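You operate a simulated robot arm through the tools that you are given. There is no shell and no other tool. Be economical: measure what you need, move in short steps, check, and stop when the job is done.

Carry out the task below with a simulated robot arm. There is one attempt and no reset: what you move stays moved.

JOB
Put things in order on the middle of the dining table. At the end: the green peas tin stands on top of the blue box (marked "SALT"); the clear bottle two stands where the jam jar stood; the orange half stands where the green peas tin stood; the jam jar from the middle of the dining table stands on top of the cream roll; whatever was shut is shut again. Leave all else as you found it, and nothing knocked over.
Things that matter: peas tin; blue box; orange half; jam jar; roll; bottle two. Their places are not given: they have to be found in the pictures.

Only the result counts: the job must be done as asked and must still hold three seconds after the hand-in. Knocking over, shifting, dropping, spilling or breaking anything else fails it.

ROBOT AND FRAMES
A 7-joint arm with a two-finger parallel gripper, fixed in place. Base frame: the origin is at the foot of the arm, x ahead of it, y to its left, z up; the work surface is at about z = 0. Units: mm, degrees, N and s.
With the tool pointing down near the work surface it reaches from about 220 to 580 mm from the base axis. Its first joint turns from -66.0 to 66.0 degrees. Payload 2.5 kg.
The TCP is the grasp point between the finger pads, 23 mm short of the fingertips. In the tool frame z runs along the fingers and y along their closing line. Largest opening 94 mm; finger width 38, thickness 10; the body of the gripper, 54 by 96 mm, starts 39 mm behind the TCP.
Orientation is that of the tool frame in the base frame, as a unit quaternion [x, y, z, w]. With the fingers straight down and closing along the base's y, the tool's x points along the base's -x, its y along +y and its z along -z.

CONTROLS
- The arm moves only by the tool apply_moves. Its argument "steps" is one flat list of numbers, 7 for each row, row after row: the shift along the base's x, y, z in m, then the turn, a rotation vector about the base's x, y, z in degrees, then the closure, from 0 (fully open) to 1 (shut). In form: [tx, ty, tz, wx, wy, wz, claw, tx, ty, tz, wx, wy, wz, claw, ...]. A call has 1 to 20 rows; each row shifts and turns the commanded pose from where the row before left it. Rows are played at 5 a second. More than 50 mm and 8.6 degrees between two rows, or a gripper value outside its range, and nothing of the call is played. Where a pose cannot be reached the arm comes as near as it can. A force on the tool above 40 N (or 10 N above the force at the start of the call, whichever is more), or a blocked arm, ends the call early, and 0.2 s more pass. The fingers move at their own pace (about 108 mm/s each) and stop on an object; they squeeze with about 27 N. The grip force told is the motor's: it shows also when the fingers shut on nothing. Time passes only in rows, and 0.2 s behind the last, so rows that do not move let the fingers close. It gives the time, the measured TCP pose, the force on the tool (base axes), the opening and the grip force at its end, in the units of the frame above (readings bear some noise).
- Cameras (640 x 400 px; columns grow to the right, rows downward): "scene" is fixed at [120.6, -404.8, 552.6]; the picture's right is [0.82, -0.57, 0.00], its down [-0.28, -0.40, -0.87] and it looks along [0.50, 0.71, -0.49] (base axes); focal length 312 px, centre (320, 200). "wrist" rides on the gripper at [-39, 0, -44] in the tool frame; the picture's right is [0.00, -1.00, 0.00], its down [0.97, 0.00, -0.24] and it looks along [0.24, 0.00, 0.97] (tool axes); focal length 218 px, centre (320, 200).
- camera(camera): a new picture of that camera. The clock stands still meanwhile.
- pixel_to_xyz(camera, pixels): there is no depth. For up to 12 entries [column, row, z] of the newest picture of that camera ("zoom" is the newest enlarged one), the place [x, y] in the base frame at which the ray of that pixel passes the height z, good to about 2 mm. The clock stands still meanwhile.
- zoom(camera, box): a new picture of the part [left, top, right, bottom] of that camera's present view, enlarged. The clock stands still meanwhile.
- finish_job(): hands the job in; it is judged then, once.

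Keep the steps short. Do not move on a guess: measure, check each grasp and each placing, and mend mistakes. In all there are 80 turns and 54 pictures (those below and enlarged ones count). Leave the gripper open and the arm clear of the work at the hand-in unless told otherwise, and finish with a single line.

The tools are called after "Emit:" by a JSON object that holds its "op" and its "data". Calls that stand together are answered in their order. apply_moves: Moves the arm, as the interface text tells. Its arguments: {"type":"object","properties":{"steps":{"type":"array"}},"required":["steps"]} The other tools are called the same way: camera (camera) takes a picture; pixel_to_xyz (camera, pixels) gives the place at which the rays of pixels pass given heights; zoom (camera, box) takes an enlarged picture of a part of a camera's view; finish_job () hands the job in.

At the start:

```text
t: 0.0
tool_pos: [272.3, 188.7, 402.3]
ee_rot: [0.0, 1.0, -0.001, 0.0]
wrist_force: [-0.5, 0.1, -0.1]
finger_gap: 93.9
gripper_force: 0.2
```

scene: 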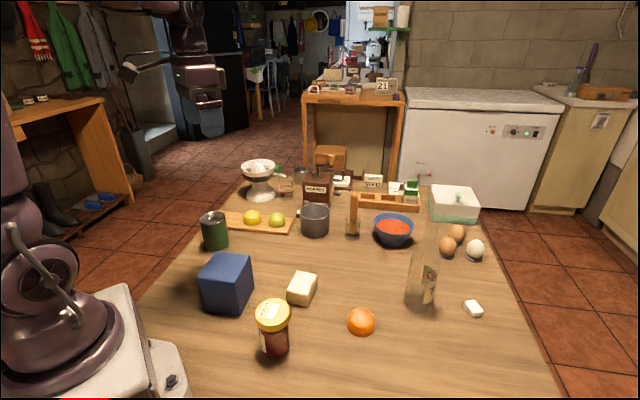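
wrist: 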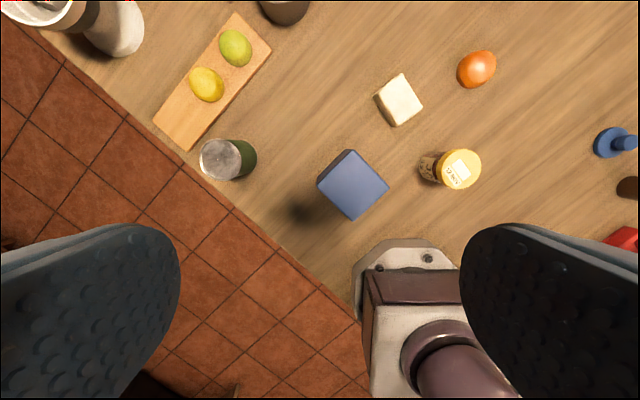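

I see the peas tin near (214,231), blue box (227,283), jar (273,327), roll (302,288), orange half (361,321) and a clear bottle (422,280). I'll enlarge the scene to measure.

Emit:
{"op": "zoom", "data": {"camera": "scene", "box": [180, 200, 340, 370]}}

Emit:
{"op": "zoom", "data": {"camera": "scene", "box": [330, 180, 500, 350]}}

Emit:
{"op": "pixel_to_xyz", "data": {"camera": "wrist", "pixels": [[221, 160, 80], [353, 149, 80], [388, 188, 80], [353, 220, 80], [317, 183, 80], [460, 169, 100], [428, 166, 0], [400, 75, 40], [424, 107, 40], [477, 69, 20], [399, 128, 40], [376, 95, 40]]}}

```text
2.35 times, centred on (260, 285) of scene
```

zoom: 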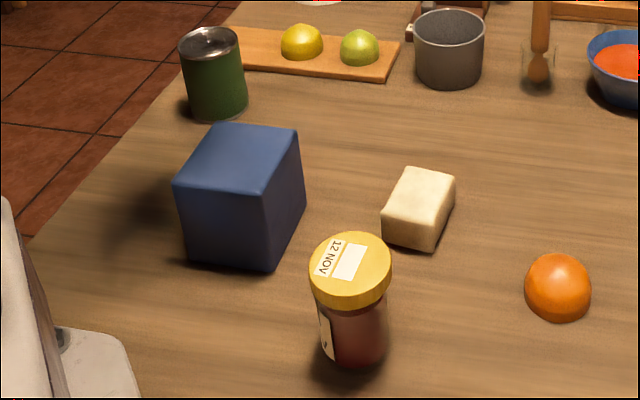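

```text
2.35 times, centred on (415, 265) of scene
```

zoom: 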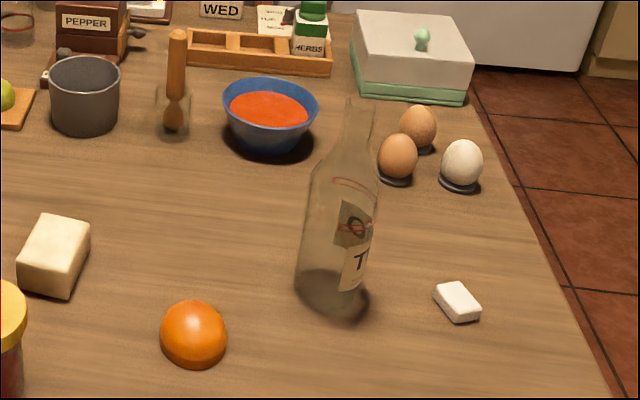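

```text
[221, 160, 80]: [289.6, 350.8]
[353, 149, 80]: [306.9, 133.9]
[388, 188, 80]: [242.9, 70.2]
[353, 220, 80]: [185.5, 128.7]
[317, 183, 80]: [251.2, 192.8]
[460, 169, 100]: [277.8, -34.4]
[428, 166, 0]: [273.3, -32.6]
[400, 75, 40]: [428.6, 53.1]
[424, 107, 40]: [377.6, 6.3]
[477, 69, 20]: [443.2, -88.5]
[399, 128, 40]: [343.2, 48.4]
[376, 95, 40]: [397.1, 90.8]
```

Now I'll convert scene pixels to cross-check positions and heights against the wrist view.

Emit:
{"op": "camera", "data": {"camera": "scene"}}

Emit:
{"op": "pixel_to_xyz", "data": {"camera": "scene", "pixels": [[276.2, 348.8, 0], [272.8, 307, 80], [272.8, 307, 100], [216, 248, 0], [212, 218, 80], [212, 218, 100], [241, 314, 0], [205, 308, 0], [198.5, 279, 90], [236.5, 285, 90], [250, 256, 90], [217, 253, 90]]}}

Emit:
{"op": "pixel_to_xyz", "data": {"camera": "scene", "pixels": [[420, 305, 0], [427, 224, 200], [427, 224, 230], [361, 322, 20], [361, 333, 0], [306, 306, 0], [287, 301, 0], [287, 291, 30], [304, 297, 30], [316, 276, 30], [298, 271, 30], [361, 308, 35]]}}

```text
49 pictures are left
```

scene: 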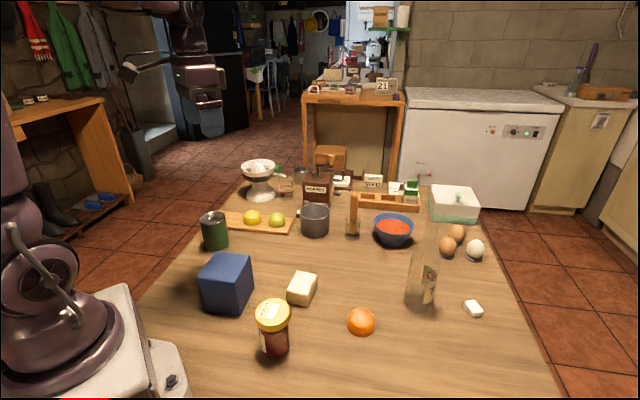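

```text
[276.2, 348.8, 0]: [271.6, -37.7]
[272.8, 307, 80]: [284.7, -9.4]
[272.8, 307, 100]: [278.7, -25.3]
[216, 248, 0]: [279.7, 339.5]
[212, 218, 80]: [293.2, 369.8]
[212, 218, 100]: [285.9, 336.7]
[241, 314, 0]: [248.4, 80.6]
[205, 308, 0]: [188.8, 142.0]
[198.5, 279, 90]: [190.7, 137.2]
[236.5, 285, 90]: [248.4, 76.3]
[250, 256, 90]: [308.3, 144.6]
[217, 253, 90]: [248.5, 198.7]
```

```text
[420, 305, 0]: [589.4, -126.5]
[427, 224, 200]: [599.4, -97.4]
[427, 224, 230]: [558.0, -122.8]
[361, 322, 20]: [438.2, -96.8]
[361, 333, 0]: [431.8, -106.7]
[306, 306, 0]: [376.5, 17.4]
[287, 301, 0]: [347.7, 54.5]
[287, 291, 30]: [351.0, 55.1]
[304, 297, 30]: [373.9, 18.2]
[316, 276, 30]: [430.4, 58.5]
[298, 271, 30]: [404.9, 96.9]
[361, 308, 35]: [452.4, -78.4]
```

Jar ≈ (276,-32) with top ~100; tin ≈ (284,342); box centre ≈ (248,138) with top ~90; roll ≈ (388,53); orange ≈ (438,-95); bottle ≈ (588,-127). I'll move above the jar and look.

Emit:
{"op": "apply_moves", "data": {"steps": [0, -0.044, -0.03, 0, 0, 0, 0, 0, -0.044, -0.03, 0, 0, 0, 0, 0, -0.044, -0.03, 0, 0, 0, 0, 0.002, -0.044, -0.03, 0, 0, 0, 0, 0.002, -0.045, -0.03, 0, 0, 0, 0, 0, 0, 0, 0, 0, 0, 0]}}

Emit:
{"op": "camera", "data": {"camera": "wrist"}}

Emit:
{"op": "pixel_to_xyz", "data": {"camera": "wrist", "pixels": [[320, 200, 100], [320, 200, 0]]}}

```text
refused: row 1 steps farther than a row can; nothing moved
```

```text
48 pictures are left
```

wrist: 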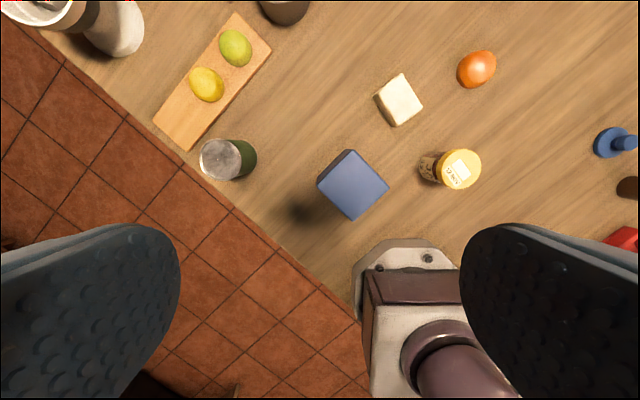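

```text
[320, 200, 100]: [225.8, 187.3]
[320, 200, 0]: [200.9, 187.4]
```

The rows were slightly too long (53 mm), so I'll repeat with shorter ones.

Emit:
{"op": "apply_moves", "data": {"steps": [0, -0.037, -0.025, 0, 0, 0, 0, 0, -0.037, -0.025, 0, 0, 0, 0, 0, -0.037, -0.025, 0, 0, 0, 0, 0, -0.037, -0.025, 0, 0, 0, 0, 0.002, -0.037, -0.025, 0, 0, 0, 0, 0.002, -0.036, -0.025, 0, 0, 0, 0, 0, 0, 0, 0, 0, 0, 0]}}

Emit:
{"op": "camera", "data": {"camera": "wrist"}}

```text
t: 1.6
tool_pos: [276.9, -31.7, 251.3]
ee_rot: [0.0, 1.0, 0.0, 0.0]
wrist_force: [-0.7, -0.2, 0.1]
finger_gap: 93.9
gripper_force: 0.0
```

```text
47 pictures are left
```

wrist: 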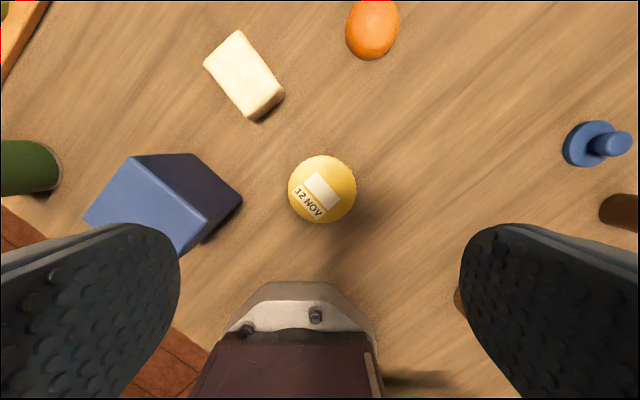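

Jar lid centre at (322,189), about 68 px wide. I'll read positions of the jar, roll corners and orange.

Emit:
{"op": "pixel_to_xyz", "data": {"camera": "wrist", "pixels": [[322, 189, 100], [288, 189, 100], [357, 189, 100], [322, 155, 100], [322, 223, 100], [237, 30, 38], [204, 64, 38], [284, 92, 38], [252, 118, 38], [371, 30, 15], [345, 30, 15], [398, 30, 15]]}}

Emit:
{"op": "zoom", "data": {"camera": "scene", "box": [240, 270, 340, 370]}}

```text
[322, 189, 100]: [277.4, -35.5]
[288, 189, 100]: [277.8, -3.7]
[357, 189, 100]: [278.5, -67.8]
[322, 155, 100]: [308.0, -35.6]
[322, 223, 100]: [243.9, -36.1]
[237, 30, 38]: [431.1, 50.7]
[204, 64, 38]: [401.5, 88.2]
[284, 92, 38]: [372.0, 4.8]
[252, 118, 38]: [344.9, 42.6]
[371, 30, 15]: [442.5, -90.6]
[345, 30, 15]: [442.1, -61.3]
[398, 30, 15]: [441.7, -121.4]
```

```text
4.00 times, centred on (290, 320) of scene
```

zoom: 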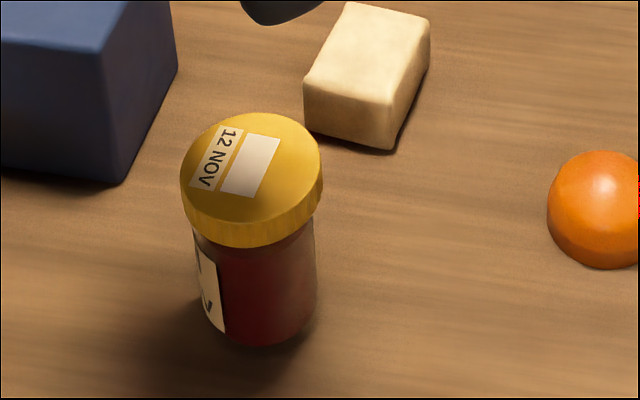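

I'll refine jar height and base centre from this zoom (lid centre (251,172), base centre ~(258,298)), plus the roll's top and bottom corners.

Emit:
{"op": "pixel_to_xyz", "data": {"camera": "zoom", "pixels": [[258, 298, 0], [260, 345, 0], [251, 172, 90], [251, 172, 100], [251, 172, 110], [391, 151, 0], [390, 106, 35], [390, 106, 40], [304, 83, 38], [430, 35, 38], [347, 2, 38], [305, 130, 0]]}}

```text
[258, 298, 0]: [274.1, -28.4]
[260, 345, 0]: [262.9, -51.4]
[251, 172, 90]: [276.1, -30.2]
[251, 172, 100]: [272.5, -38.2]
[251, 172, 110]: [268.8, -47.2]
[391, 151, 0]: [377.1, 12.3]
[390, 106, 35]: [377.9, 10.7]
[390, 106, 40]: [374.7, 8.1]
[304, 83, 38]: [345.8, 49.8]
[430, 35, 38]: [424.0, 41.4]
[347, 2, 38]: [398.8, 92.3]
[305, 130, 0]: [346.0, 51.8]
```

Roll centre ≈ (387,47), top ≈ 36; jar centre ≈ (276.5,-35), height ~97. I'll descend onto the jar with the gripper open to TCP z≈70, then close.

Emit:
{"op": "apply_moves", "data": {"steps": [0, -0.0035, -0.036, 0, 0, 0, 0, 0, 0, -0.036, 0, 0, 0, 0, 0, 0, -0.036, 0, 0, 0, 0, 0, 0, -0.036, 0, 0, 0, 0, 0, 0, -0.02, 0, 0, 0, 0, 0, 0, -0.017, 0, 0, 0, 0, 0, 0, 0, 0, 0, 0, 0, 0, 0, 0, 0, 0, 0, 1, 0, 0, 0, 0, 0, 0, 1, 0, 0, 0, 0, 0, 0, 1]}}

```text
t: 3.8
tool_pos: [275.1, -35.2, 68.9]
ee_rot: [0.0, 1.0, -0.001, 0.0]
wrist_force: [0.8, -0.2, -0.1]
finger_gap: 62.2
gripper_force: 26.5
```

The jar is gripped (gap 62.2 mm). I'll lift and carry it over the roll, then check.

Emit:
{"op": "apply_moves", "data": {"steps": [0, 0, 0.02, 0, 0, 0, 1, 0, 0, 0.03, 0, 0, 0, 1, 0, 0, 0.03, 0, 0, 0, 1, 0.028, 0.0205, 0, 0, 0, 0, 1, 0.028, 0.0205, 0, 0, 0, 0, 1, 0.028, 0.0205, 0, 0, 0, 0, 1, 0.0275, 0.0205, 0, 0, 0, 0, 1, 0, 0, 0, 0, 0, 0, 1]}}

Emit:
{"op": "zoom", "data": {"camera": "scene", "box": [250, 220, 350, 320]}}

Emit:
{"op": "camera", "data": {"camera": "wrist"}}

```text
t: 5.6
tool_pos: [389.5, 45.6, 151.3]
ee_rot: [0.001, 1.0, 0.0, -0.001]
wrist_force: [-0.5, 0.8, -3.3]
finger_gap: 62.3
gripper_force: 27.0
```

```text
4.00 times, centred on (300, 270) of scene
```

zoom: 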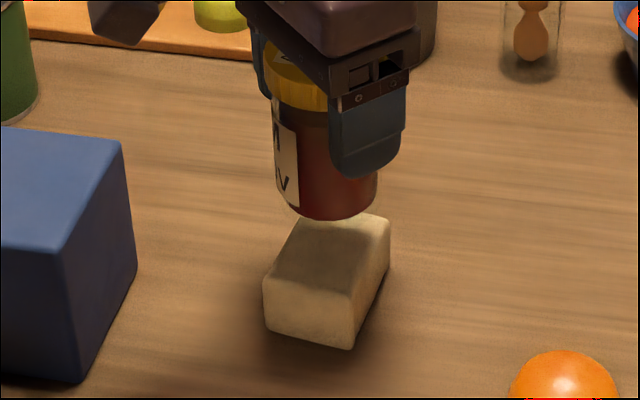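

```text
44 pictures are left
```

wrist: 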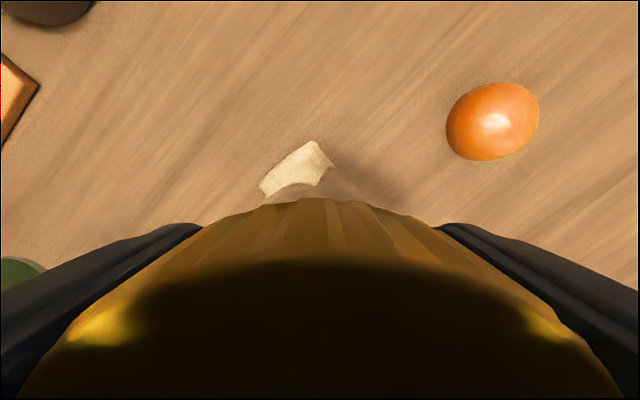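

Check the jar base centre (325,180 in zoom) relative to the TCP at base height ~82.

Emit:
{"op": "pixel_to_xyz", "data": {"camera": "wrist", "pixels": [[493, 122, 20]]}}

Emit:
{"op": "zoom", "data": {"camera": "scene", "box": [250, 220, 350, 320]}}

Emit:
{"op": "pixel_to_xyz", "data": {"camera": "zoom", "pixels": [[325, 180, 82], [325, 220, 82]]}}

```text
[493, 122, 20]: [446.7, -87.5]
```

```text
4.00 times, centred on (300, 270) of scene
```

zoom: 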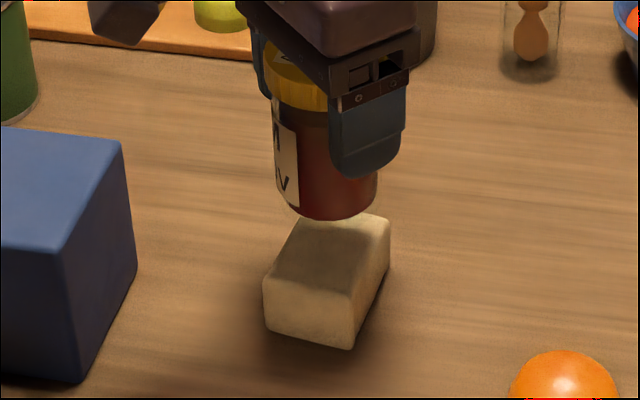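

```text
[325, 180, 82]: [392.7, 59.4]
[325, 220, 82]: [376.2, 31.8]
```

Jar centre agrees with the TCP. I'll lower it most of the way (−42 mm) and read the force.

Emit:
{"op": "apply_moves", "data": {"steps": [-0.002, 0.001, -0.015, 0, 0, 0, 1, 0, 0, -0.015, 0, 0, 0, 1, 0, 0, -0.012, 0, 0, 0, 1, 0, 0, 0, 0, 0, 0, 1]}}

Emit:
{"op": "zoom", "data": {"camera": "scene", "box": [250, 220, 350, 320]}}

```text
t: 6.6
tool_pos: [388.2, 46.4, 110.2]
ee_rot: [0.0, 1.0, 0.0, 0.002]
wrist_force: [-3.3, -1.0, 16.9]
finger_gap: 62.3
gripper_force: 26.3
```

```text
4.00 times, centred on (300, 270) of scene
```

zoom: 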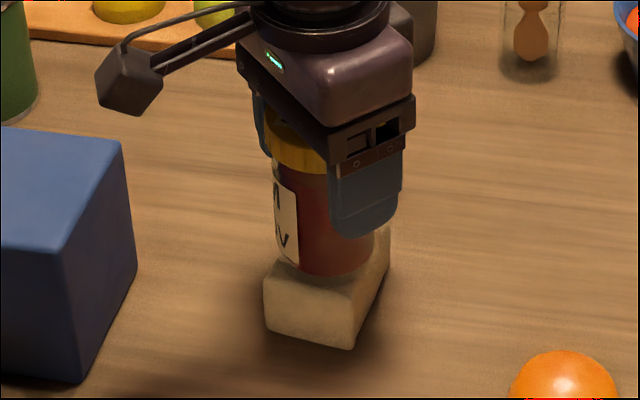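

Contact is made (+17 N) with the jar standing on the roll. I'll ease up 1 mm, open and retreat straight up.

Emit:
{"op": "apply_moves", "data": {"steps": [0, 0, 0.001, 0, 0, 0, 1, 0, 0, 0, 0, 0, 0, 0.75, 0, 0, 0, 0, 0, 0, 0.3, 0, 0, 0, 0, 0, 0, 0, 0, 0, 0, 0, 0, 0, 0, 0, 0, 0.02, 0, 0, 0, 0, 0, 0, 0.04, 0, 0, 0, 0, 0, 0, 0.045, 0, 0, 0, 0, 0, 0, 0.045, 0, 0, 0, 0, 0, 0, 0, 0, 0, 0, 0]}}

Emit:
{"op": "zoom", "data": {"camera": "scene", "box": [250, 220, 350, 320]}}

Emit:
{"op": "camera", "data": {"camera": "wrist"}}

```text
t: 8.8
tool_pos: [388.0, 45.2, 261.0]
ee_rot: [-0.001, 1.0, 0.0, 0.001]
wrist_force: [0.3, 0.3, 0.2]
finger_gap: 94.0
gripper_force: 0.1
```

```text
4.00 times, centred on (300, 270) of scene
```

zoom: 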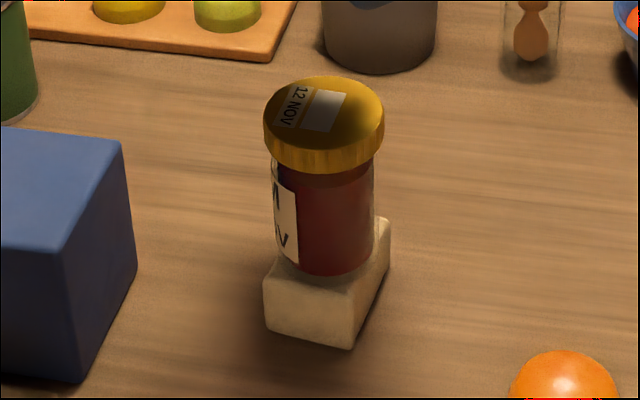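

```text
40 pictures are left
```

wrist: 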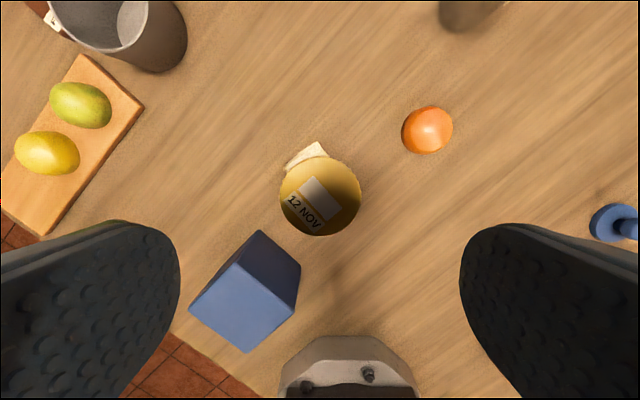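

The jar stands on the roll. Next I'll look at the bottle from higher up and nearer.

Emit:
{"op": "apply_moves", "data": {"steps": [0.01, -0.01, 0.045, 0, 0, 0, 0, 0.01, -0.01, 0.045, 0, 0, 0, 0, 0.02, -0.038, 0, 0, 0, 0, 0, 0.02, -0.038, 0, 0, 0, 0, 0, 0.02, -0.038, 0, 0, 0, 0, 0, 0.02, -0.038, 0, 0, 0, 0, 0, 0, 0, 0, 0, 0, 0, 0]}}

Emit:
{"op": "camera", "data": {"camera": "wrist"}}

Emit:
{"op": "zoom", "data": {"camera": "scene", "box": [370, 200, 490, 320]}}

```text
t: 10.4
tool_pos: [488.3, -127.2, 350.2]
ee_rot: [-0.001, 1.0, 0.0, 0.0]
wrist_force: [-0.3, 0.5, 0.9]
finger_gap: 94.0
gripper_force: 0.1
```

```text
39 pictures are left
```

wrist: 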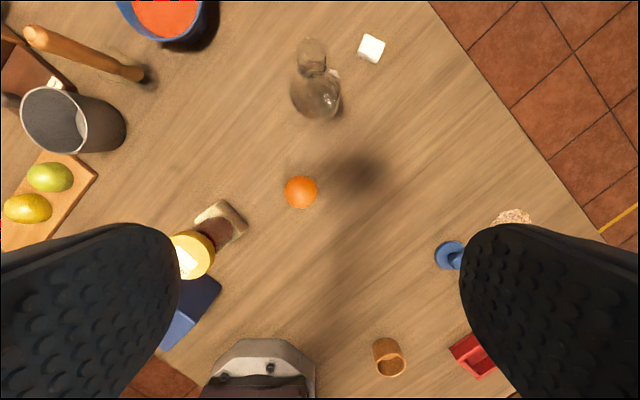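

```text
3.33 times, centred on (430, 260) of scene
```

zoom: 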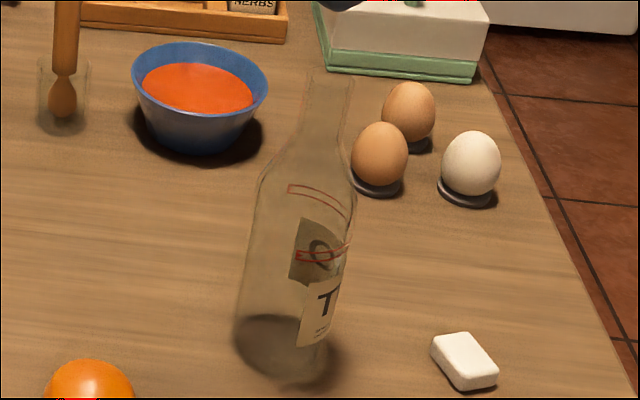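

I'll measure the bottle: base ellipse centre ~(283,347) and mouth ~(332,76) in the zoom; base ~(318,97) and mouth ~(311,47) in the wrist.

Emit:
{"op": "pixel_to_xyz", "data": {"camera": "zoom", "pixels": [[283, 347, 0], [284, 388, 0], [332, 76, 200], [332, 76, 220], [332, 76, 240], [235, 345, 0], [330, 352, 0]]}}

Emit:
{"op": "pixel_to_xyz", "data": {"camera": "wrist", "pixels": [[318, 97, 0], [311, 47, 200], [311, 47, 220], [311, 47, 240], [290, 97, 60], [340, 100, 60], [301, 191, 20], [198, 218, 40], [247, 225, 40], [371, 48, 0], [318, 119, 0]]}}

Emit:
{"op": "zoom", "data": {"camera": "wrist", "box": [260, 20, 380, 140]}}

```text
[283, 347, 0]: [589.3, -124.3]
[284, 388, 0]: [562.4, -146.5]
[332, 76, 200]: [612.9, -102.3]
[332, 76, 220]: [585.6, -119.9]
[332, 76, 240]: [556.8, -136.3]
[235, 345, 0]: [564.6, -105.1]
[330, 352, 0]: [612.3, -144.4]
```

```text
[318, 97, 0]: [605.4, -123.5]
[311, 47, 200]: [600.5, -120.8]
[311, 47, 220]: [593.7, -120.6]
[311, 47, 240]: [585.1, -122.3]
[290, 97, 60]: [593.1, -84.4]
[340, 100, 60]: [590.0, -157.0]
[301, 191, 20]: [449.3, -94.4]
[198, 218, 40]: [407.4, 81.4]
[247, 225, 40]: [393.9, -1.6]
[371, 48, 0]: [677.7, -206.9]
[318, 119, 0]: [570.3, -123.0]
```

```text
3.33 times, centred on (320, 80) of wrist
```

zoom: 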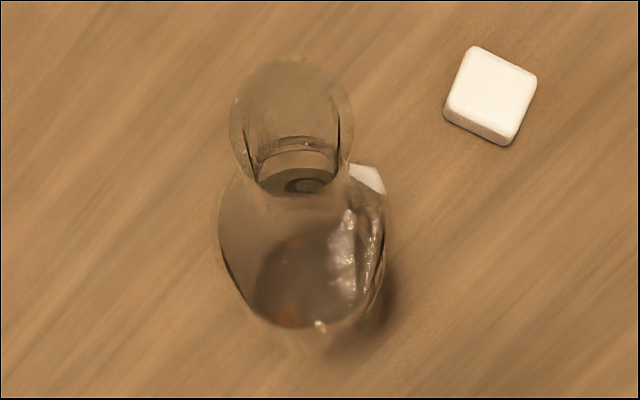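

Bottle ≈ (592,-121), height ~216, neck ~28 mm wide. I'll grasp the neck at z≈195, coming in horizontally from the robot side. First descend at x≈500.

Emit:
{"op": "apply_moves", "data": {"steps": [0, 0.0015, -0.04, 0, 0, 0, 0, 0, 0.0015, -0.04, 0, 0, 0, 0, 0, 0.0015, -0.04, 0, 0, 0, 0, 0, 0.0015, -0.035, 0, 0, 0, 0, 0, 0, 0, 0, 0, 0, 0]}}

Emit:
{"op": "camera", "data": {"camera": "wrist"}}

Emit:
{"op": "zoom", "data": {"camera": "scene", "box": [340, 160, 500, 320]}}

```text
t: 11.6
tool_pos: [486.2, -119.5, 193.0]
ee_rot: [0.0, 1.0, 0.0, 0.0]
wrist_force: [-0.2, -0.4, -0.6]
finger_gap: 94.0
gripper_force: 0.1
```

```text
36 pictures are left
```

wrist: 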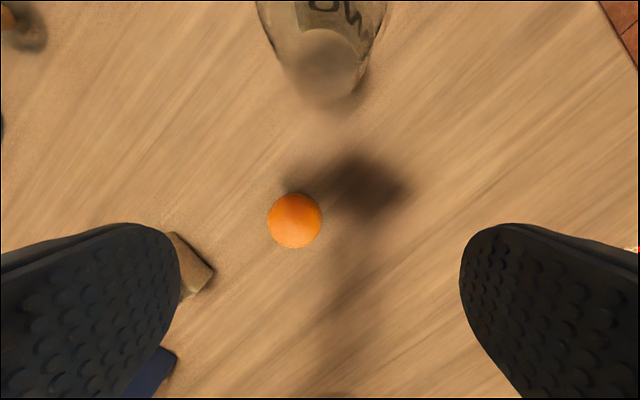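

```text
2.50 times, centred on (420, 240) of scene
```

zoom: 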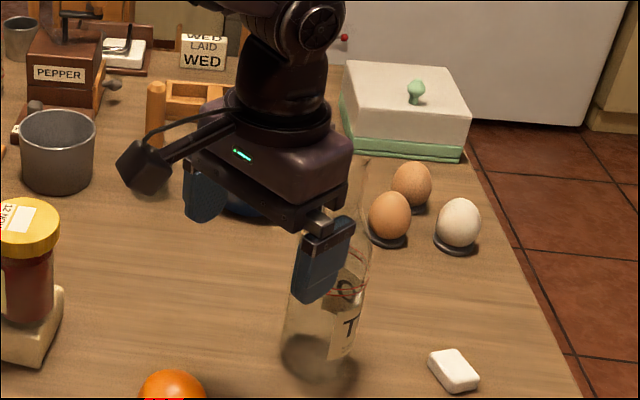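

Check base edges from this closer view.

Emit:
{"op": "pixel_to_xyz", "data": {"camera": "wrist", "pixels": [[325, 106, 0], [328, 68, 3], [287, 66, 3], [366, 66, 3], [295, 220, 20], [268, 220, 18], [322, 220, 18]]}}

```text
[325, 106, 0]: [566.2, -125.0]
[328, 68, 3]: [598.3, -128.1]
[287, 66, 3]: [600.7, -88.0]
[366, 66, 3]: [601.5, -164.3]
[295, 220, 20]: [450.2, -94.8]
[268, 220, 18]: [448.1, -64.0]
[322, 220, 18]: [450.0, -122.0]
```

Near base edge at x≈566, so centre ≈ (595,-124). I'll slide forward at z≈194 towards x≈592 and read what is reached.

Emit:
{"op": "apply_moves", "data": {"steps": [0.03, -0.002, 0.001, 0, 0, 0, 0, 0.03, -0.002, 0, 0, 0, 0, 0, 0.025, 0, 0, 0, 0, 0, 0, 0, 0, 0, 0, 0, 0, 0]}}

Emit:
{"op": "camera", "data": {"camera": "wrist"}}

```text
t: 12.6
tool_pos: [571.4, -123.1, 195.3]
ee_rot: [0.0, 1.0, 0.0, -0.001]
wrist_force: [0.0, -0.7, 0.3]
finger_gap: 94.2
gripper_force: 0.1
```

```text
34 pictures are left
```

wrist: 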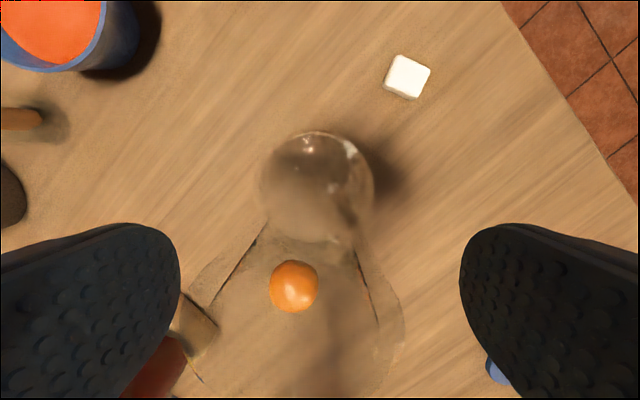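

The neck is ahead and centred between the fingers (mouth ~x 590). I'll advance 18 mm more and close gently.

Emit:
{"op": "apply_moves", "data": {"steps": [0.01, 0.001, 0, 0, 0, 0, 0, 0.008, 0, 0, 0, 0, 0, 0, 0, 0, 0, 0, 0, 0, 0]}}

Emit:
{"op": "zoom", "data": {"camera": "scene", "box": [370, 180, 490, 300]}}

```text
t: 13.4
tool_pos: [586.1, -121.7, 196.5]
ee_rot: [0.0, 1.0, 0.001, 0.0]
wrist_force: [0.8, 0.7, -0.5]
finger_gap: 93.9
gripper_force: 0.0
out of reach, approached as far as the arm can: row 2
```

```text
3.33 times, centred on (430, 240) of scene
```

zoom: 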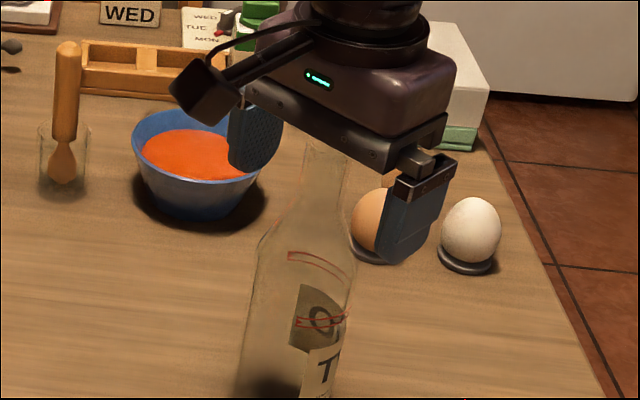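

The fingers straddle the neck; TCP x=586 is within the pad width. I'll close and read the gap.

Emit:
{"op": "apply_moves", "data": {"steps": [0, 0, 0, 0, 0, 0, 0.4, 0, 0, 0, 0, 0, 0, 0.6, 0, 0, 0, 0, 0, 0, 0.8, 0, 0, 0, 0, 0, 0, 1, 0, 0, 0, 0, 0, 0, 1]}}

Emit:
{"op": "zoom", "data": {"camera": "scene", "box": [370, 190, 490, 310]}}

```text
t: 14.6
tool_pos: [586.5, -122.0, 197.9]
ee_rot: [-0.001, 1.0, 0.0, 0.001]
wrist_force: [-2.1, 1.5, 11.1]
finger_gap: 27.5
gripper_force: 26.7
```

```text
3.33 times, centred on (430, 250) of scene
```

zoom: 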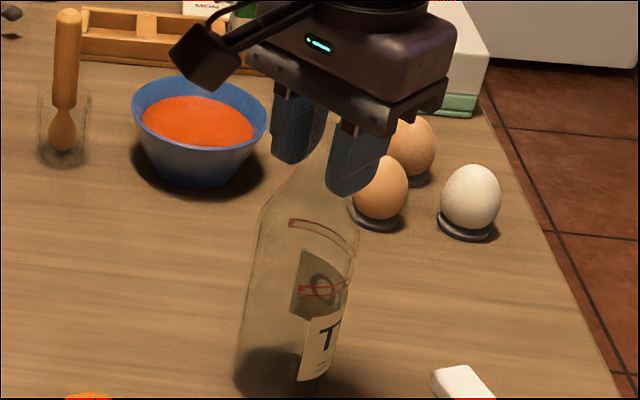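

Neck gripped (gap 27.5). I'll lift 20 mm first and check it holds.

Emit:
{"op": "apply_moves", "data": {"steps": [0, 0, 0.01, 0, 0, 0, 1, -0.005, 0, 0.015, 0, 0, 0, 1, -0.005, 0, 0.02, 0, 0, 0, 1, 0, 0, 0, 0, 0, 0, 1]}}

Emit:
{"op": "zoom", "data": {"camera": "scene", "box": [360, 180, 500, 320]}}

```text
t: 15.6
tool_pos: [576.8, -121.0, 241.4]
ee_rot: [0.0, 1.0, 0.0, 0.0]
wrist_force: [0.0, -0.4, -2.7]
finger_gap: 26.5
gripper_force: 27.2
```

```text
2.86 times, centred on (430, 250) of scene
```

zoom: 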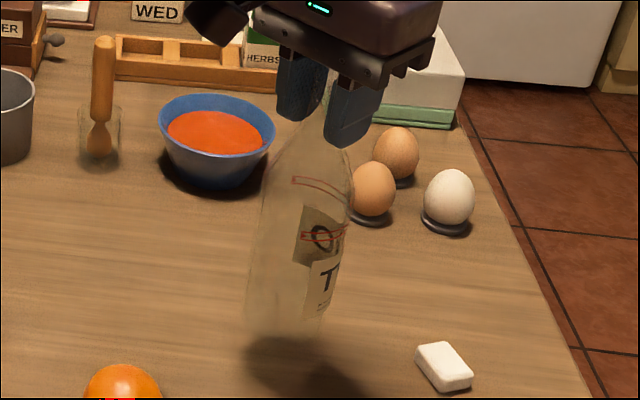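

Lifted and upright. I'll raise it 45 mm more and carry it to above the jar's old place (276,-35).

Emit:
{"op": "apply_moves", "data": {"steps": [0, 0, 0.025, 0, 0, 0, 1, -0.01, 0, 0.02, 0, 0, 0, 1, -0.037, 0.0108, 0, 0, 0, 0, 1, -0.037, 0.0108, 0, 0, 0, 0, 1, -0.037, 0.0108, 0, 0, 0, 0, 1, -0.037, 0.0108, 0, 0, 0, 0, 1, -0.037, 0.0108, 0, 0, 0, 0, 1, -0.037, 0.0108, 0, 0, 0, 0, 1, -0.037, 0.0108, 0, 0, 0, 0, 1, -0.034, 0.01, 0, 0, 0, 0, 1, 0, 0, 0, 0, 0, 0, 1]}}

Emit:
{"op": "camera", "data": {"camera": "scene"}}

Emit:
{"op": "camera", "data": {"camera": "wrist"}}

```text
t: 18.0
tool_pos: [273.3, -37.3, 286.1]
ee_rot: [-0.001, 1.0, -0.001, 0.0]
wrist_force: [-0.2, -0.4, -2.8]
finger_gap: 26.6
gripper_force: 26.8
```

```text
30 pictures are left
```

scene: 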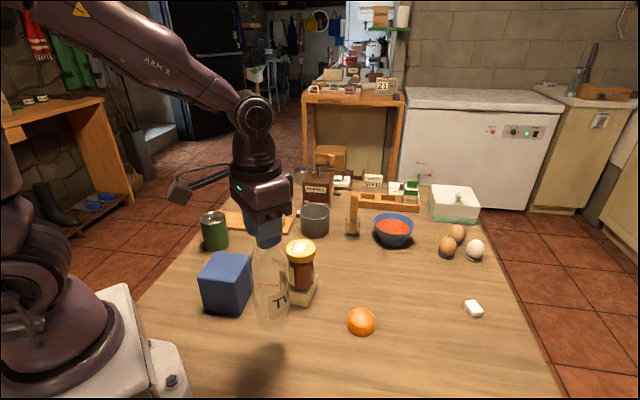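

```text
29 pictures are left
```

wrist: 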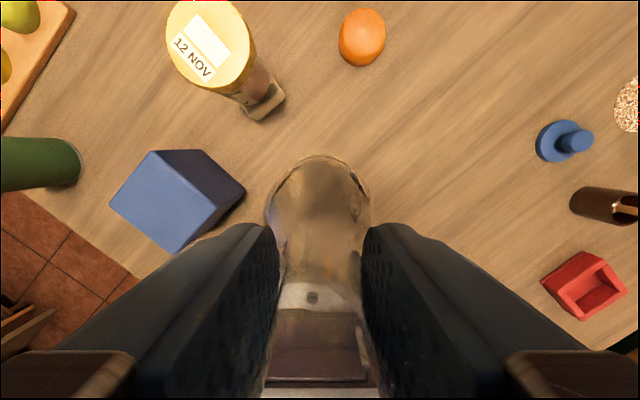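

Bottle is over the target, between box and roll with room. I'll lower 80 mm.

Emit:
{"op": "apply_moves", "data": {"steps": [0, 0.002, -0.03, 0, 0, 0, 1, 0, 0, -0.03, 0, 0, 0, 1, 0, 0, -0.019, 0, 0, 0, 1, 0, 0, 0, 0, 0, 0, 1]}}

Emit:
{"op": "zoom", "data": {"camera": "scene", "box": [220, 260, 330, 370]}}

```text
t: 19.0
tool_pos: [273.0, -35.1, 206.9]
ee_rot: [0.0, 1.0, 0.0, 0.0]
wrist_force: [0.1, 0.7, -2.3]
finger_gap: 26.5
gripper_force: 26.8
```

```text
3.64 times, centred on (275, 315) of scene
```

zoom: 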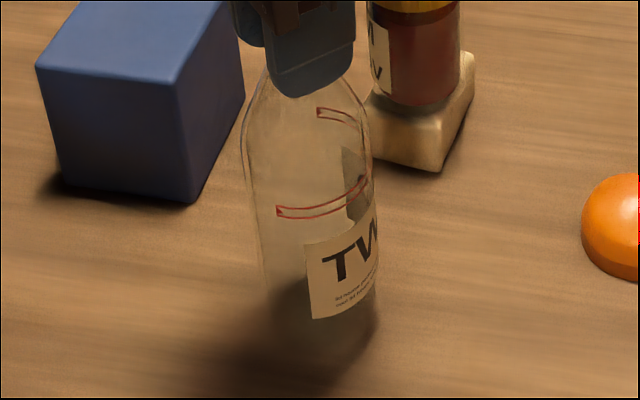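

Label reads "TW…". I'll check the base centre (320,322) at z≈8, and continue lowering gently in 3 mm rows.

Emit:
{"op": "pixel_to_xyz", "data": {"camera": "zoom", "pixels": [[320, 322, 8], [320, 365, 8], [262, 310, 8], [376, 325, 8]]}}

Emit:
{"op": "apply_moves", "data": {"steps": [0.001, 0, -0.003, 0, 0, 0, 1, 0, 0, -0.002, 0, 0, 0, 1, 0, 0, 0, 0, 0, 0, 1]}}

```text
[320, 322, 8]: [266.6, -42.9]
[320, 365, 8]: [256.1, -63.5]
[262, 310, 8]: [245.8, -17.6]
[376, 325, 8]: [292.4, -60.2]
```

```text
t: 19.8
tool_pos: [275.1, -33.0, 201.6]
ee_rot: [0.0, 1.0, 0.0, 0.0]
wrist_force: [0.6, -0.2, -3.6]
finger_gap: 26.5
gripper_force: 27.2
```

Still hanging (−3.6 N). Lower further in 2 mm rows.

Emit:
{"op": "apply_moves", "data": {"steps": [0, -0.001, -0.002, 0, 0, 0, 1, 0, 0, -0.002, 0, 0, 0, 1, 0, 0, 0, 0, 0, 0, 1]}}

```text
t: 20.6
tool_pos: [275.1, -34.7, 199.1]
ee_rot: [0.0, 1.0, 0.0, 0.002]
wrist_force: [-6.5, -0.1, 35.3]
finger_gap: 26.9
gripper_force: 27.4
```

Contact (+35 N). Ease up 1.5 mm, check the force, then open.

Emit:
{"op": "apply_moves", "data": {"steps": [0, 0, 0.0015, 0, 0, 0, 1, 0, 0, 0, 0, 0, 0, 1]}}

Emit:
{"op": "zoom", "data": {"camera": "scene", "box": [200, 220, 350, 370]}}

```text
t: 21.2
tool_pos: [275.6, -35.1, 199.7]
ee_rot: [-0.001, 1.0, 0.0, 0.0]
wrist_force: [1.4, -0.3, 0.8]
finger_gap: 26.7
gripper_force: 26.9
```

```text
2.67 times, centred on (275, 295) of scene
```

zoom: 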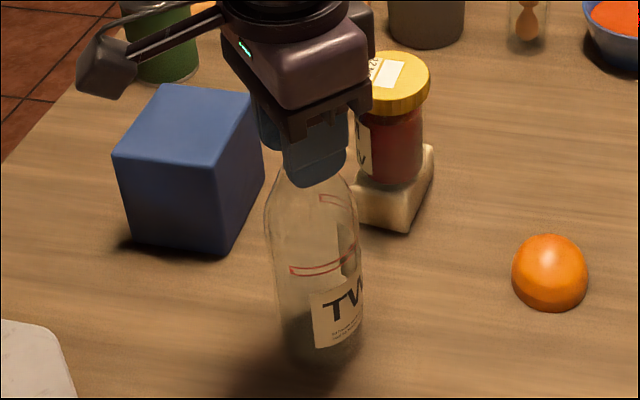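

Force near zero and the bottle upright. Open slowly, then rise straight up.

Emit:
{"op": "apply_moves", "data": {"steps": [0, 0, 0, 0, 0, 0, 0.65, 0, 0, 0, 0, 0, 0, 0.5, 0, 0, 0, 0, 0, 0, 0.2, 0, 0, 0, 0, 0, 0, 0, 0, 0, 0.02, 0, 0, 0, 0, 0, 0, 0.03, 0, 0, 0, 0, 0, 0, 0.04, 0, 0, 0, 0, 0, 0, 0.04, 0, 0, 0, 0, 0, 0, 0.03, 0, 0, 0, 0, 0, 0, 0, 0, 0, 0, 0]}}

Emit:
{"op": "zoom", "data": {"camera": "scene", "box": [200, 220, 350, 370]}}

```text
t: 23.4
tool_pos: [275.9, -35.5, 359.0]
ee_rot: [0.0, 1.0, 0.0, 0.001]
wrist_force: [0.0, 0.1, 0.2]
finger_gap: 93.9
gripper_force: 0.1
```

```text
2.67 times, centred on (275, 295) of scene
```

zoom: 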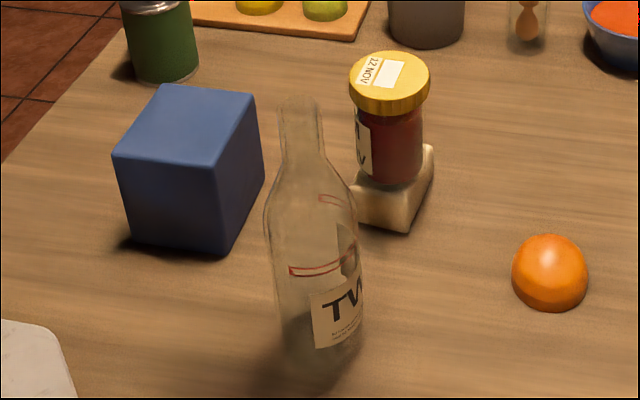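

Bottle stands. Now travel high over to the peas tin and look down.

Emit:
{"op": "apply_moves", "data": {"steps": [0, 0.042, 0, 0, 0, 0, 0, 0, 0.042, 0, 0, 0, 0, 0, 0, 0.042, 0, 0, 0, 0, 0, 0, 0.042, 0, 0, 0, 0, 0, 0, 0.042, 0, 0, 0, 0, 0, 0, 0.042, 0, 0, 0, 0, 0, 0, 0.042, 0, 0, 0, 0, 0, 0, 0.042, -0.02, 0, 0, 0, 0, 0.008, 0.04, -0.02, 0, 0, 0, 0, 0, 0, -0.04, 0, 0, 0, 0, 0, 0, 0, 0, 0, 0, 0]}}

Emit:
{"op": "camera", "data": {"camera": "wrist"}}

Emit:
{"op": "zoom", "data": {"camera": "scene", "box": [180, 190, 260, 270]}}

```text
t: 25.8
tool_pos: [282.2, 342.7, 282.4]
ee_rot: [0.0, 1.0, 0.0, 0.0]
wrist_force: [-0.4, -0.5, 0.1]
finger_gap: 94.0
gripper_force: 0.0
```

```text
25 pictures are left
```

wrist: 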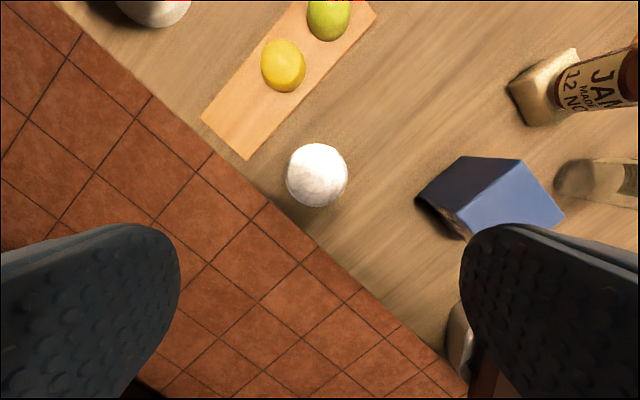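

```text
5.00 times, centred on (220, 230) of scene
```

zoom: 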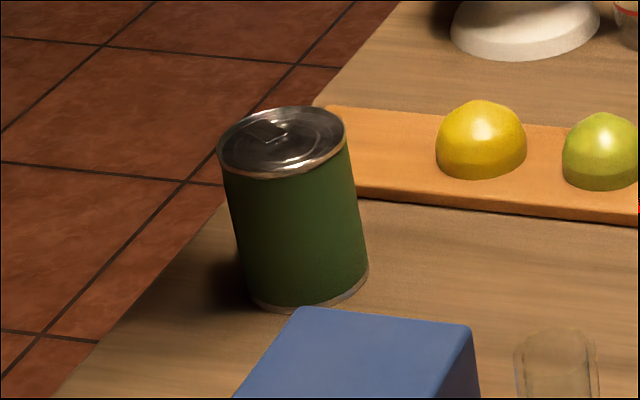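

Tin lid centre at (316,176) wrist, zoom lid centre (282,142), base centre ~(308,278). Also read the board corner and box top corners.

Emit:
{"op": "pixel_to_xyz", "data": {"camera": "wrist", "pixels": [[316, 176, 80], [316, 176, 95], [286, 176, 90], [348, 176, 90], [316, 143, 90], [316, 207, 90], [248, 160, 12], [518, 159, 87], [565, 212, 87]]}}

Emit:
{"op": "pixel_to_xyz", "data": {"camera": "zoom", "pixels": [[282, 142, 80], [282, 142, 90], [282, 142, 100], [308, 278, 0], [305, 310, 0], [360, 195, 10]]}}

```text
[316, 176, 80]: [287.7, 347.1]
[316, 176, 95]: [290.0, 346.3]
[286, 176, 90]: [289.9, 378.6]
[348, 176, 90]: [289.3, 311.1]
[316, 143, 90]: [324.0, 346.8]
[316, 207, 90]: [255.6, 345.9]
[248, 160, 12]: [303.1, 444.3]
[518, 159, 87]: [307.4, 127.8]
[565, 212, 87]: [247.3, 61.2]
```

```text
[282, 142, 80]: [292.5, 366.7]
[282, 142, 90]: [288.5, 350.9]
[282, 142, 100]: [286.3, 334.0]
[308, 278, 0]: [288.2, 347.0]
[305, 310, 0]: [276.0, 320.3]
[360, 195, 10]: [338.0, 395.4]
```

Tin centre ≈ (289,347), height ~92, diameter ~68. Box top centre works out to ≈ (248,133) with top ≈ 95. I'll descend on the tin to z≈62 and close.

Emit:
{"op": "apply_moves", "data": {"steps": [0.0065, 0.004, -0.04, 0, 0, 0, 0, 0, 0, -0.04, 0, 0, 0, 0, 0, 0, -0.04, 0, 0, 0, 0, 0, 0, -0.04, 0, 0, 0, 0, 0, 0, -0.03, 0, 0, 0, 0, 0, 0, -0.029, 0, 0, 0, 0, 0, 0, 0, 0, 0, 0, 0, 0, 0, 0, 0, 0, 0, 1, 0, 0, 0, 0, 0, 0, 1, 0, 0, 0, 0, 0, 0, 1]}}

```text
t: 28.0
tool_pos: [289.3, 346.0, 59.2]
ee_rot: [0.0, 1.0, 0.0, 0.0]
wrist_force: [1.0, -0.1, 0.0]
finger_gap: 66.7
gripper_force: 27.1
```

Tin gripped (gap 66.7). Lift 135 mm, and carry to above the box centre (248,133).

Emit:
{"op": "apply_moves", "data": {"steps": [0, 0, 0.025, 0, 0, 0, 1, 0, 0, 0.04, 0, 0, 0, 1, 0, 0, 0.04, 0, 0, 0, 1, 0, 0, 0.03, 0, 0, 0, 1, -0.007, -0.0355, 0, 0, 0, 0, 1, -0.007, -0.0355, 0, 0, 0, 0, 1, -0.007, -0.0355, 0, 0, 0, 0, 1, -0.007, -0.0355, 0, 0, 0, 0, 1, -0.007, -0.0355, 0, 0, 0, 0, 1, -0.006, -0.0355, 0, 0, 0, 0, 1, 0, 0, 0, 0, 0, 0, 1]}}

Emit:
{"op": "zoom", "data": {"camera": "scene", "box": [165, 190, 315, 340]}}

Emit:
{"op": "pixel_to_xyz", "data": {"camera": "zoom", "pixels": [[320, 200, 95]]}}

```text
t: 30.4
tool_pos: [247.9, 130.4, 196.3]
ee_rot: [-0.001, 1.0, 0.0, 0.0]
wrist_force: [-0.2, 0.0, -3.7]
finger_gap: 67.0
gripper_force: 26.5
```

```text
2.67 times, centred on (240, 265) of scene
```

zoom: 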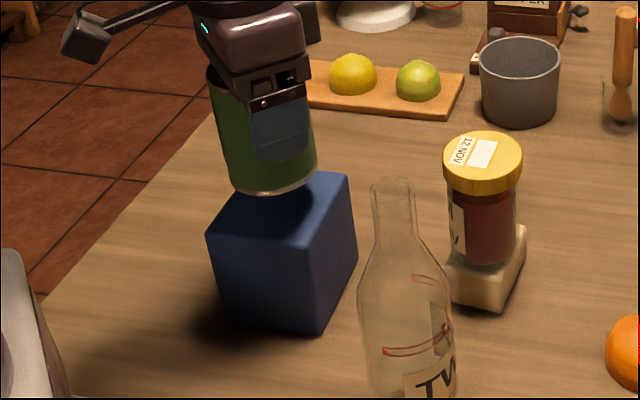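

```text
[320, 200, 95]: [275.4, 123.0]
```

Tin bottom is at ~137. Lower 36 mm and look.

Emit:
{"op": "apply_moves", "data": {"steps": [0, 0.002, -0.018, 0, 0, 0, 1, 0, 0, -0.018, 0, 0, 0, 1, 0, 0, 0, 0, 0, 0, 1]}}

Emit:
{"op": "zoom", "data": {"camera": "scene", "box": [180, 220, 280, 320]}}

```text
t: 31.2
tool_pos: [248.7, 133.1, 160.3]
ee_rot: [-0.002, 1.0, -0.001, 0.0]
wrist_force: [0.0, 0.5, -4.3]
finger_gap: 67.2
gripper_force: 26.4
```

```text
4.00 times, centred on (230, 270) of scene
```

zoom: 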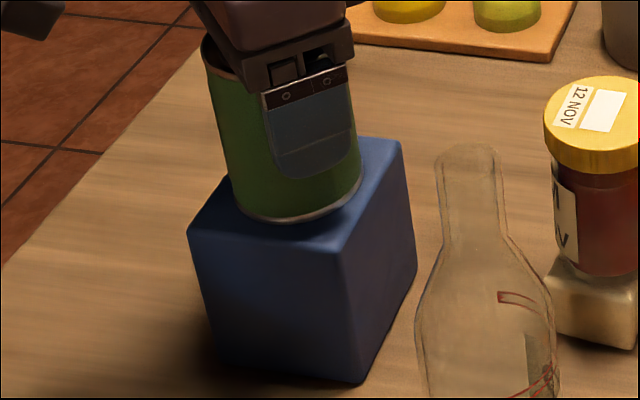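

Centred. Lower in 2 mm rows.

Emit:
{"op": "apply_moves", "data": {"steps": [0, 0, -0.002, 0, 0, 0, 1, 0, 0, -0.002, 0, 0, 0, 1, 0, 0, 0, 0, 0, 0, 1]}}

```text
t: 32.0
tool_pos: [249.1, 133.8, 156.4]
ee_rot: [-0.001, 1.0, 0.0, 0.001]
wrist_force: [1.3, -5.1, 25.9]
finger_gap: 66.8
gripper_force: 27.4
```

Contact (+26 N) at tin base z≈97. Ease up 1 mm, open and rise.

Emit:
{"op": "apply_moves", "data": {"steps": [0, 0, 0.001, 0, 0, 0, 1, 0, 0, 0, 0, 0, 0, 0.6, 0, 0, 0, 0, 0, 0, 0.2, 0, 0, 0, 0, 0, 0, 0, 0, 0, 0, 0, 0, 0, 0, 0, 0, 0.02, 0, 0, 0, 0, 0, 0, 0.04, 0, 0, 0, 0, 0, 0, 0.045, 0, 0, 0, 0, 0, 0, 0.045, 0, 0, 0, 0, 0, 0, 0, 0, 0, 0, 0]}}

Emit:
{"op": "zoom", "data": {"camera": "scene", "box": [165, 190, 315, 340]}}

```text
t: 34.2
tool_pos: [247.5, 134.1, 305.6]
ee_rot: [0.0, 1.0, 0.0, 0.0]
wrist_force: [0.0, 0.5, -0.3]
finger_gap: 93.9
gripper_force: 0.1
```

```text
2.67 times, centred on (240, 265) of scene
```

zoom: 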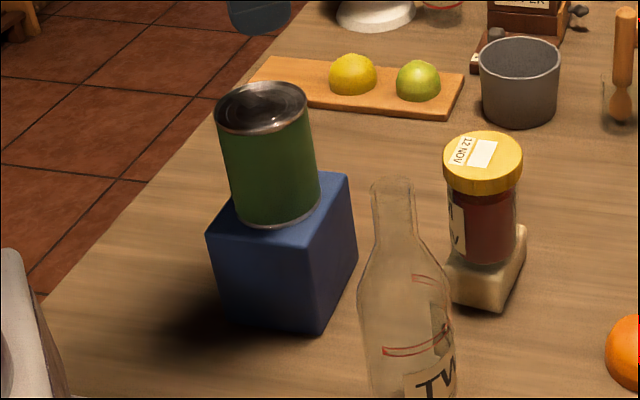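

Tin stands on the box. Now over to the orange half, staying high, then look down.

Emit:
{"op": "apply_moves", "data": {"steps": [0.028, -0.032, 0, 0, 0, 0, 0, 0.028, -0.032, 0, 0, 0, 0, 0, 0.028, -0.032, 0, 0, 0, 0, 0, 0.028, -0.032, 0, 0, 0, 0, 0, 0.028, -0.032, 0, 0, 0, 0, 0, 0.028, -0.032, 0, 0, 0, 0, 0, 0.028, -0.034, 0, 0, 0, 0, 0, 0, 0, -0.045, 0, 0, 0, 0, 0, 0, -0.045, 0, 0, 0, 0, 0, 0, -0.035, 0, 0, 0, 0, 0, 0, 0, 0, 0, 0, 0]}}

Emit:
{"op": "camera", "data": {"camera": "wrist"}}

Emit:
{"op": "zoom", "data": {"camera": "scene", "box": [320, 280, 400, 360]}}

```text
t: 36.6
tool_pos: [443.7, -91.9, 178.8]
ee_rot: [-0.001, 1.0, 0.001, 0.0]
wrist_force: [-0.3, 0.2, 0.0]
finger_gap: 93.9
gripper_force: 0.1
```

```text
20 pictures are left
```

wrist: 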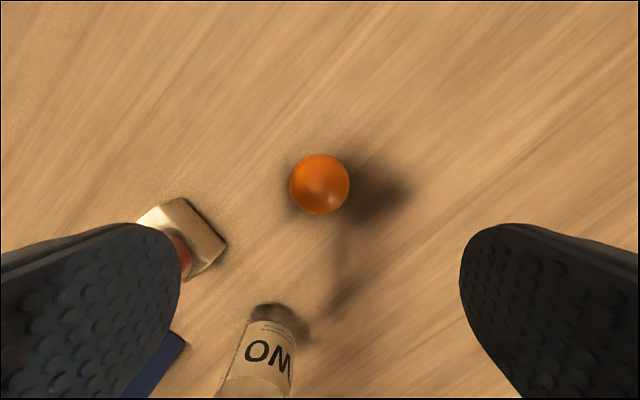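

```text
5.00 times, centred on (360, 320) of scene
```

zoom: 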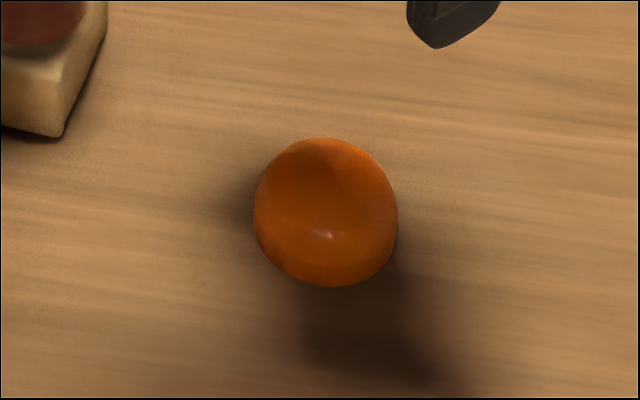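

Orange centre at (320,184) in the wrist; I'll read its centre and edges.

Emit:
{"op": "pixel_to_xyz", "data": {"camera": "wrist", "pixels": [[320, 184, 5], [320, 184, 15], [289, 184, 10], [350, 184, 10], [320, 154, 10], [320, 214, 10]]}}

Emit:
{"op": "pixel_to_xyz", "data": {"camera": "zoom", "pixels": [[328, 287, 0], [254, 220, 5], [397, 225, 5], [328, 140, 30]]}}

```text
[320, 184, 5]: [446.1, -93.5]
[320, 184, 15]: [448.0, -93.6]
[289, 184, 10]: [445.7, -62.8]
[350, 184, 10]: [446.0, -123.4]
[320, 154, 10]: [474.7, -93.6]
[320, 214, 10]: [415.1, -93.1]
```

```text
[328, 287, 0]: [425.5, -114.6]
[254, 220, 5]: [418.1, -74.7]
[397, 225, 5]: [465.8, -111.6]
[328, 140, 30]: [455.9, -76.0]
```

Orange centre ≈ (445.7,-93.3), 59 mm wide, widest near the table. I'll descend to TCP z≈27 (tips ~4 mm above the table).

Emit:
{"op": "apply_moves", "data": {"steps": [0.002, -0.0013, -0.045, 0, 0, 0, 0, 0, 0, -0.045, 0, 0, 0, 0, 0, 0, -0.04, 0, 0, 0, 0, 0, 0, -0.015, 0, 0, 0, 0, 0, 0, -0.006, 0, 0, 0, 0, 0, 0, 0, 0, 0, 0, 0]}}

Emit:
{"op": "zoom", "data": {"camera": "scene", "box": [310, 270, 410, 370]}}

```text
t: 38.0
tool_pos: [446.3, -93.1, 29.2]
ee_rot: [0.0, 1.0, -0.001, 0.0]
wrist_force: [0.9, -0.1, 1.0]
finger_gap: 93.9
gripper_force: 0.1
```

```text
4.00 times, centred on (360, 320) of scene
```

zoom: 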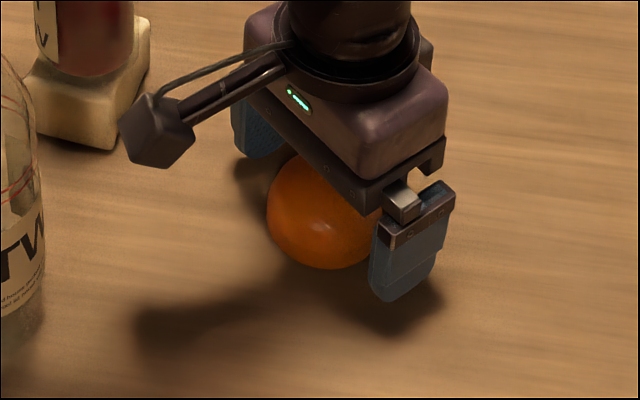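

Lower 3 mm more and close.

Emit:
{"op": "apply_moves", "data": {"steps": [0, 0, -0.003, 0, 0, 0, 0, 0, 0, 0, 0, 0, 0, 0, 0, 0, 0, 0, 0, 0, 0.3, 0, 0, 0, 0, 0, 0, 0.5, 0, 0, 0, 0, 0, 0, 1, 0, 0, 0, 0, 0, 0, 1]}}

```text
t: 39.4
tool_pos: [447.7, -94.3, 26.5]
ee_rot: [-0.001, 1.0, 0.0, 0.0]
wrist_force: [-0.6, -0.1, -0.4]
finger_gap: 58.4
gripper_force: 27.2
```

Gripped (58.4 mm). Lift gently and check the hold.

Emit:
{"op": "apply_moves", "data": {"steps": [0, 0, 0.005, 0, 0, 0, 1, 0, 0, 0.015, 0, 0, 0, 1, 0, 0, 0.03, 0, 0, 0, 1, 0, 0, 0, 0, 0, 0, 1]}}

Emit:
{"op": "zoom", "data": {"camera": "scene", "box": [310, 250, 410, 350]}}

```text
t: 40.4
tool_pos: [447.3, -92.2, 77.0]
ee_rot: [0.0, 1.0, 0.0, -0.001]
wrist_force: [0.3, -0.9, -0.2]
finger_gap: 58.4
gripper_force: 26.9
```

```text
4.00 times, centred on (360, 300) of scene
```

zoom: 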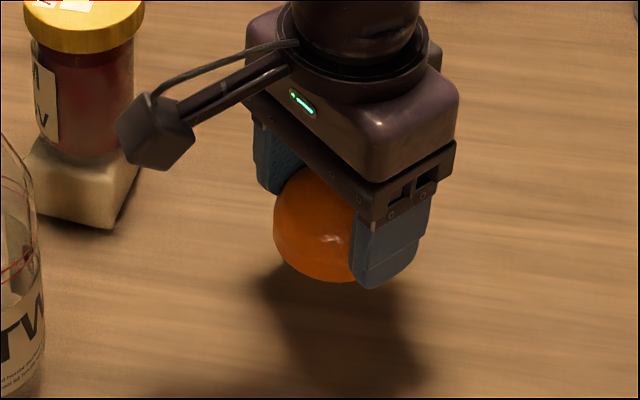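

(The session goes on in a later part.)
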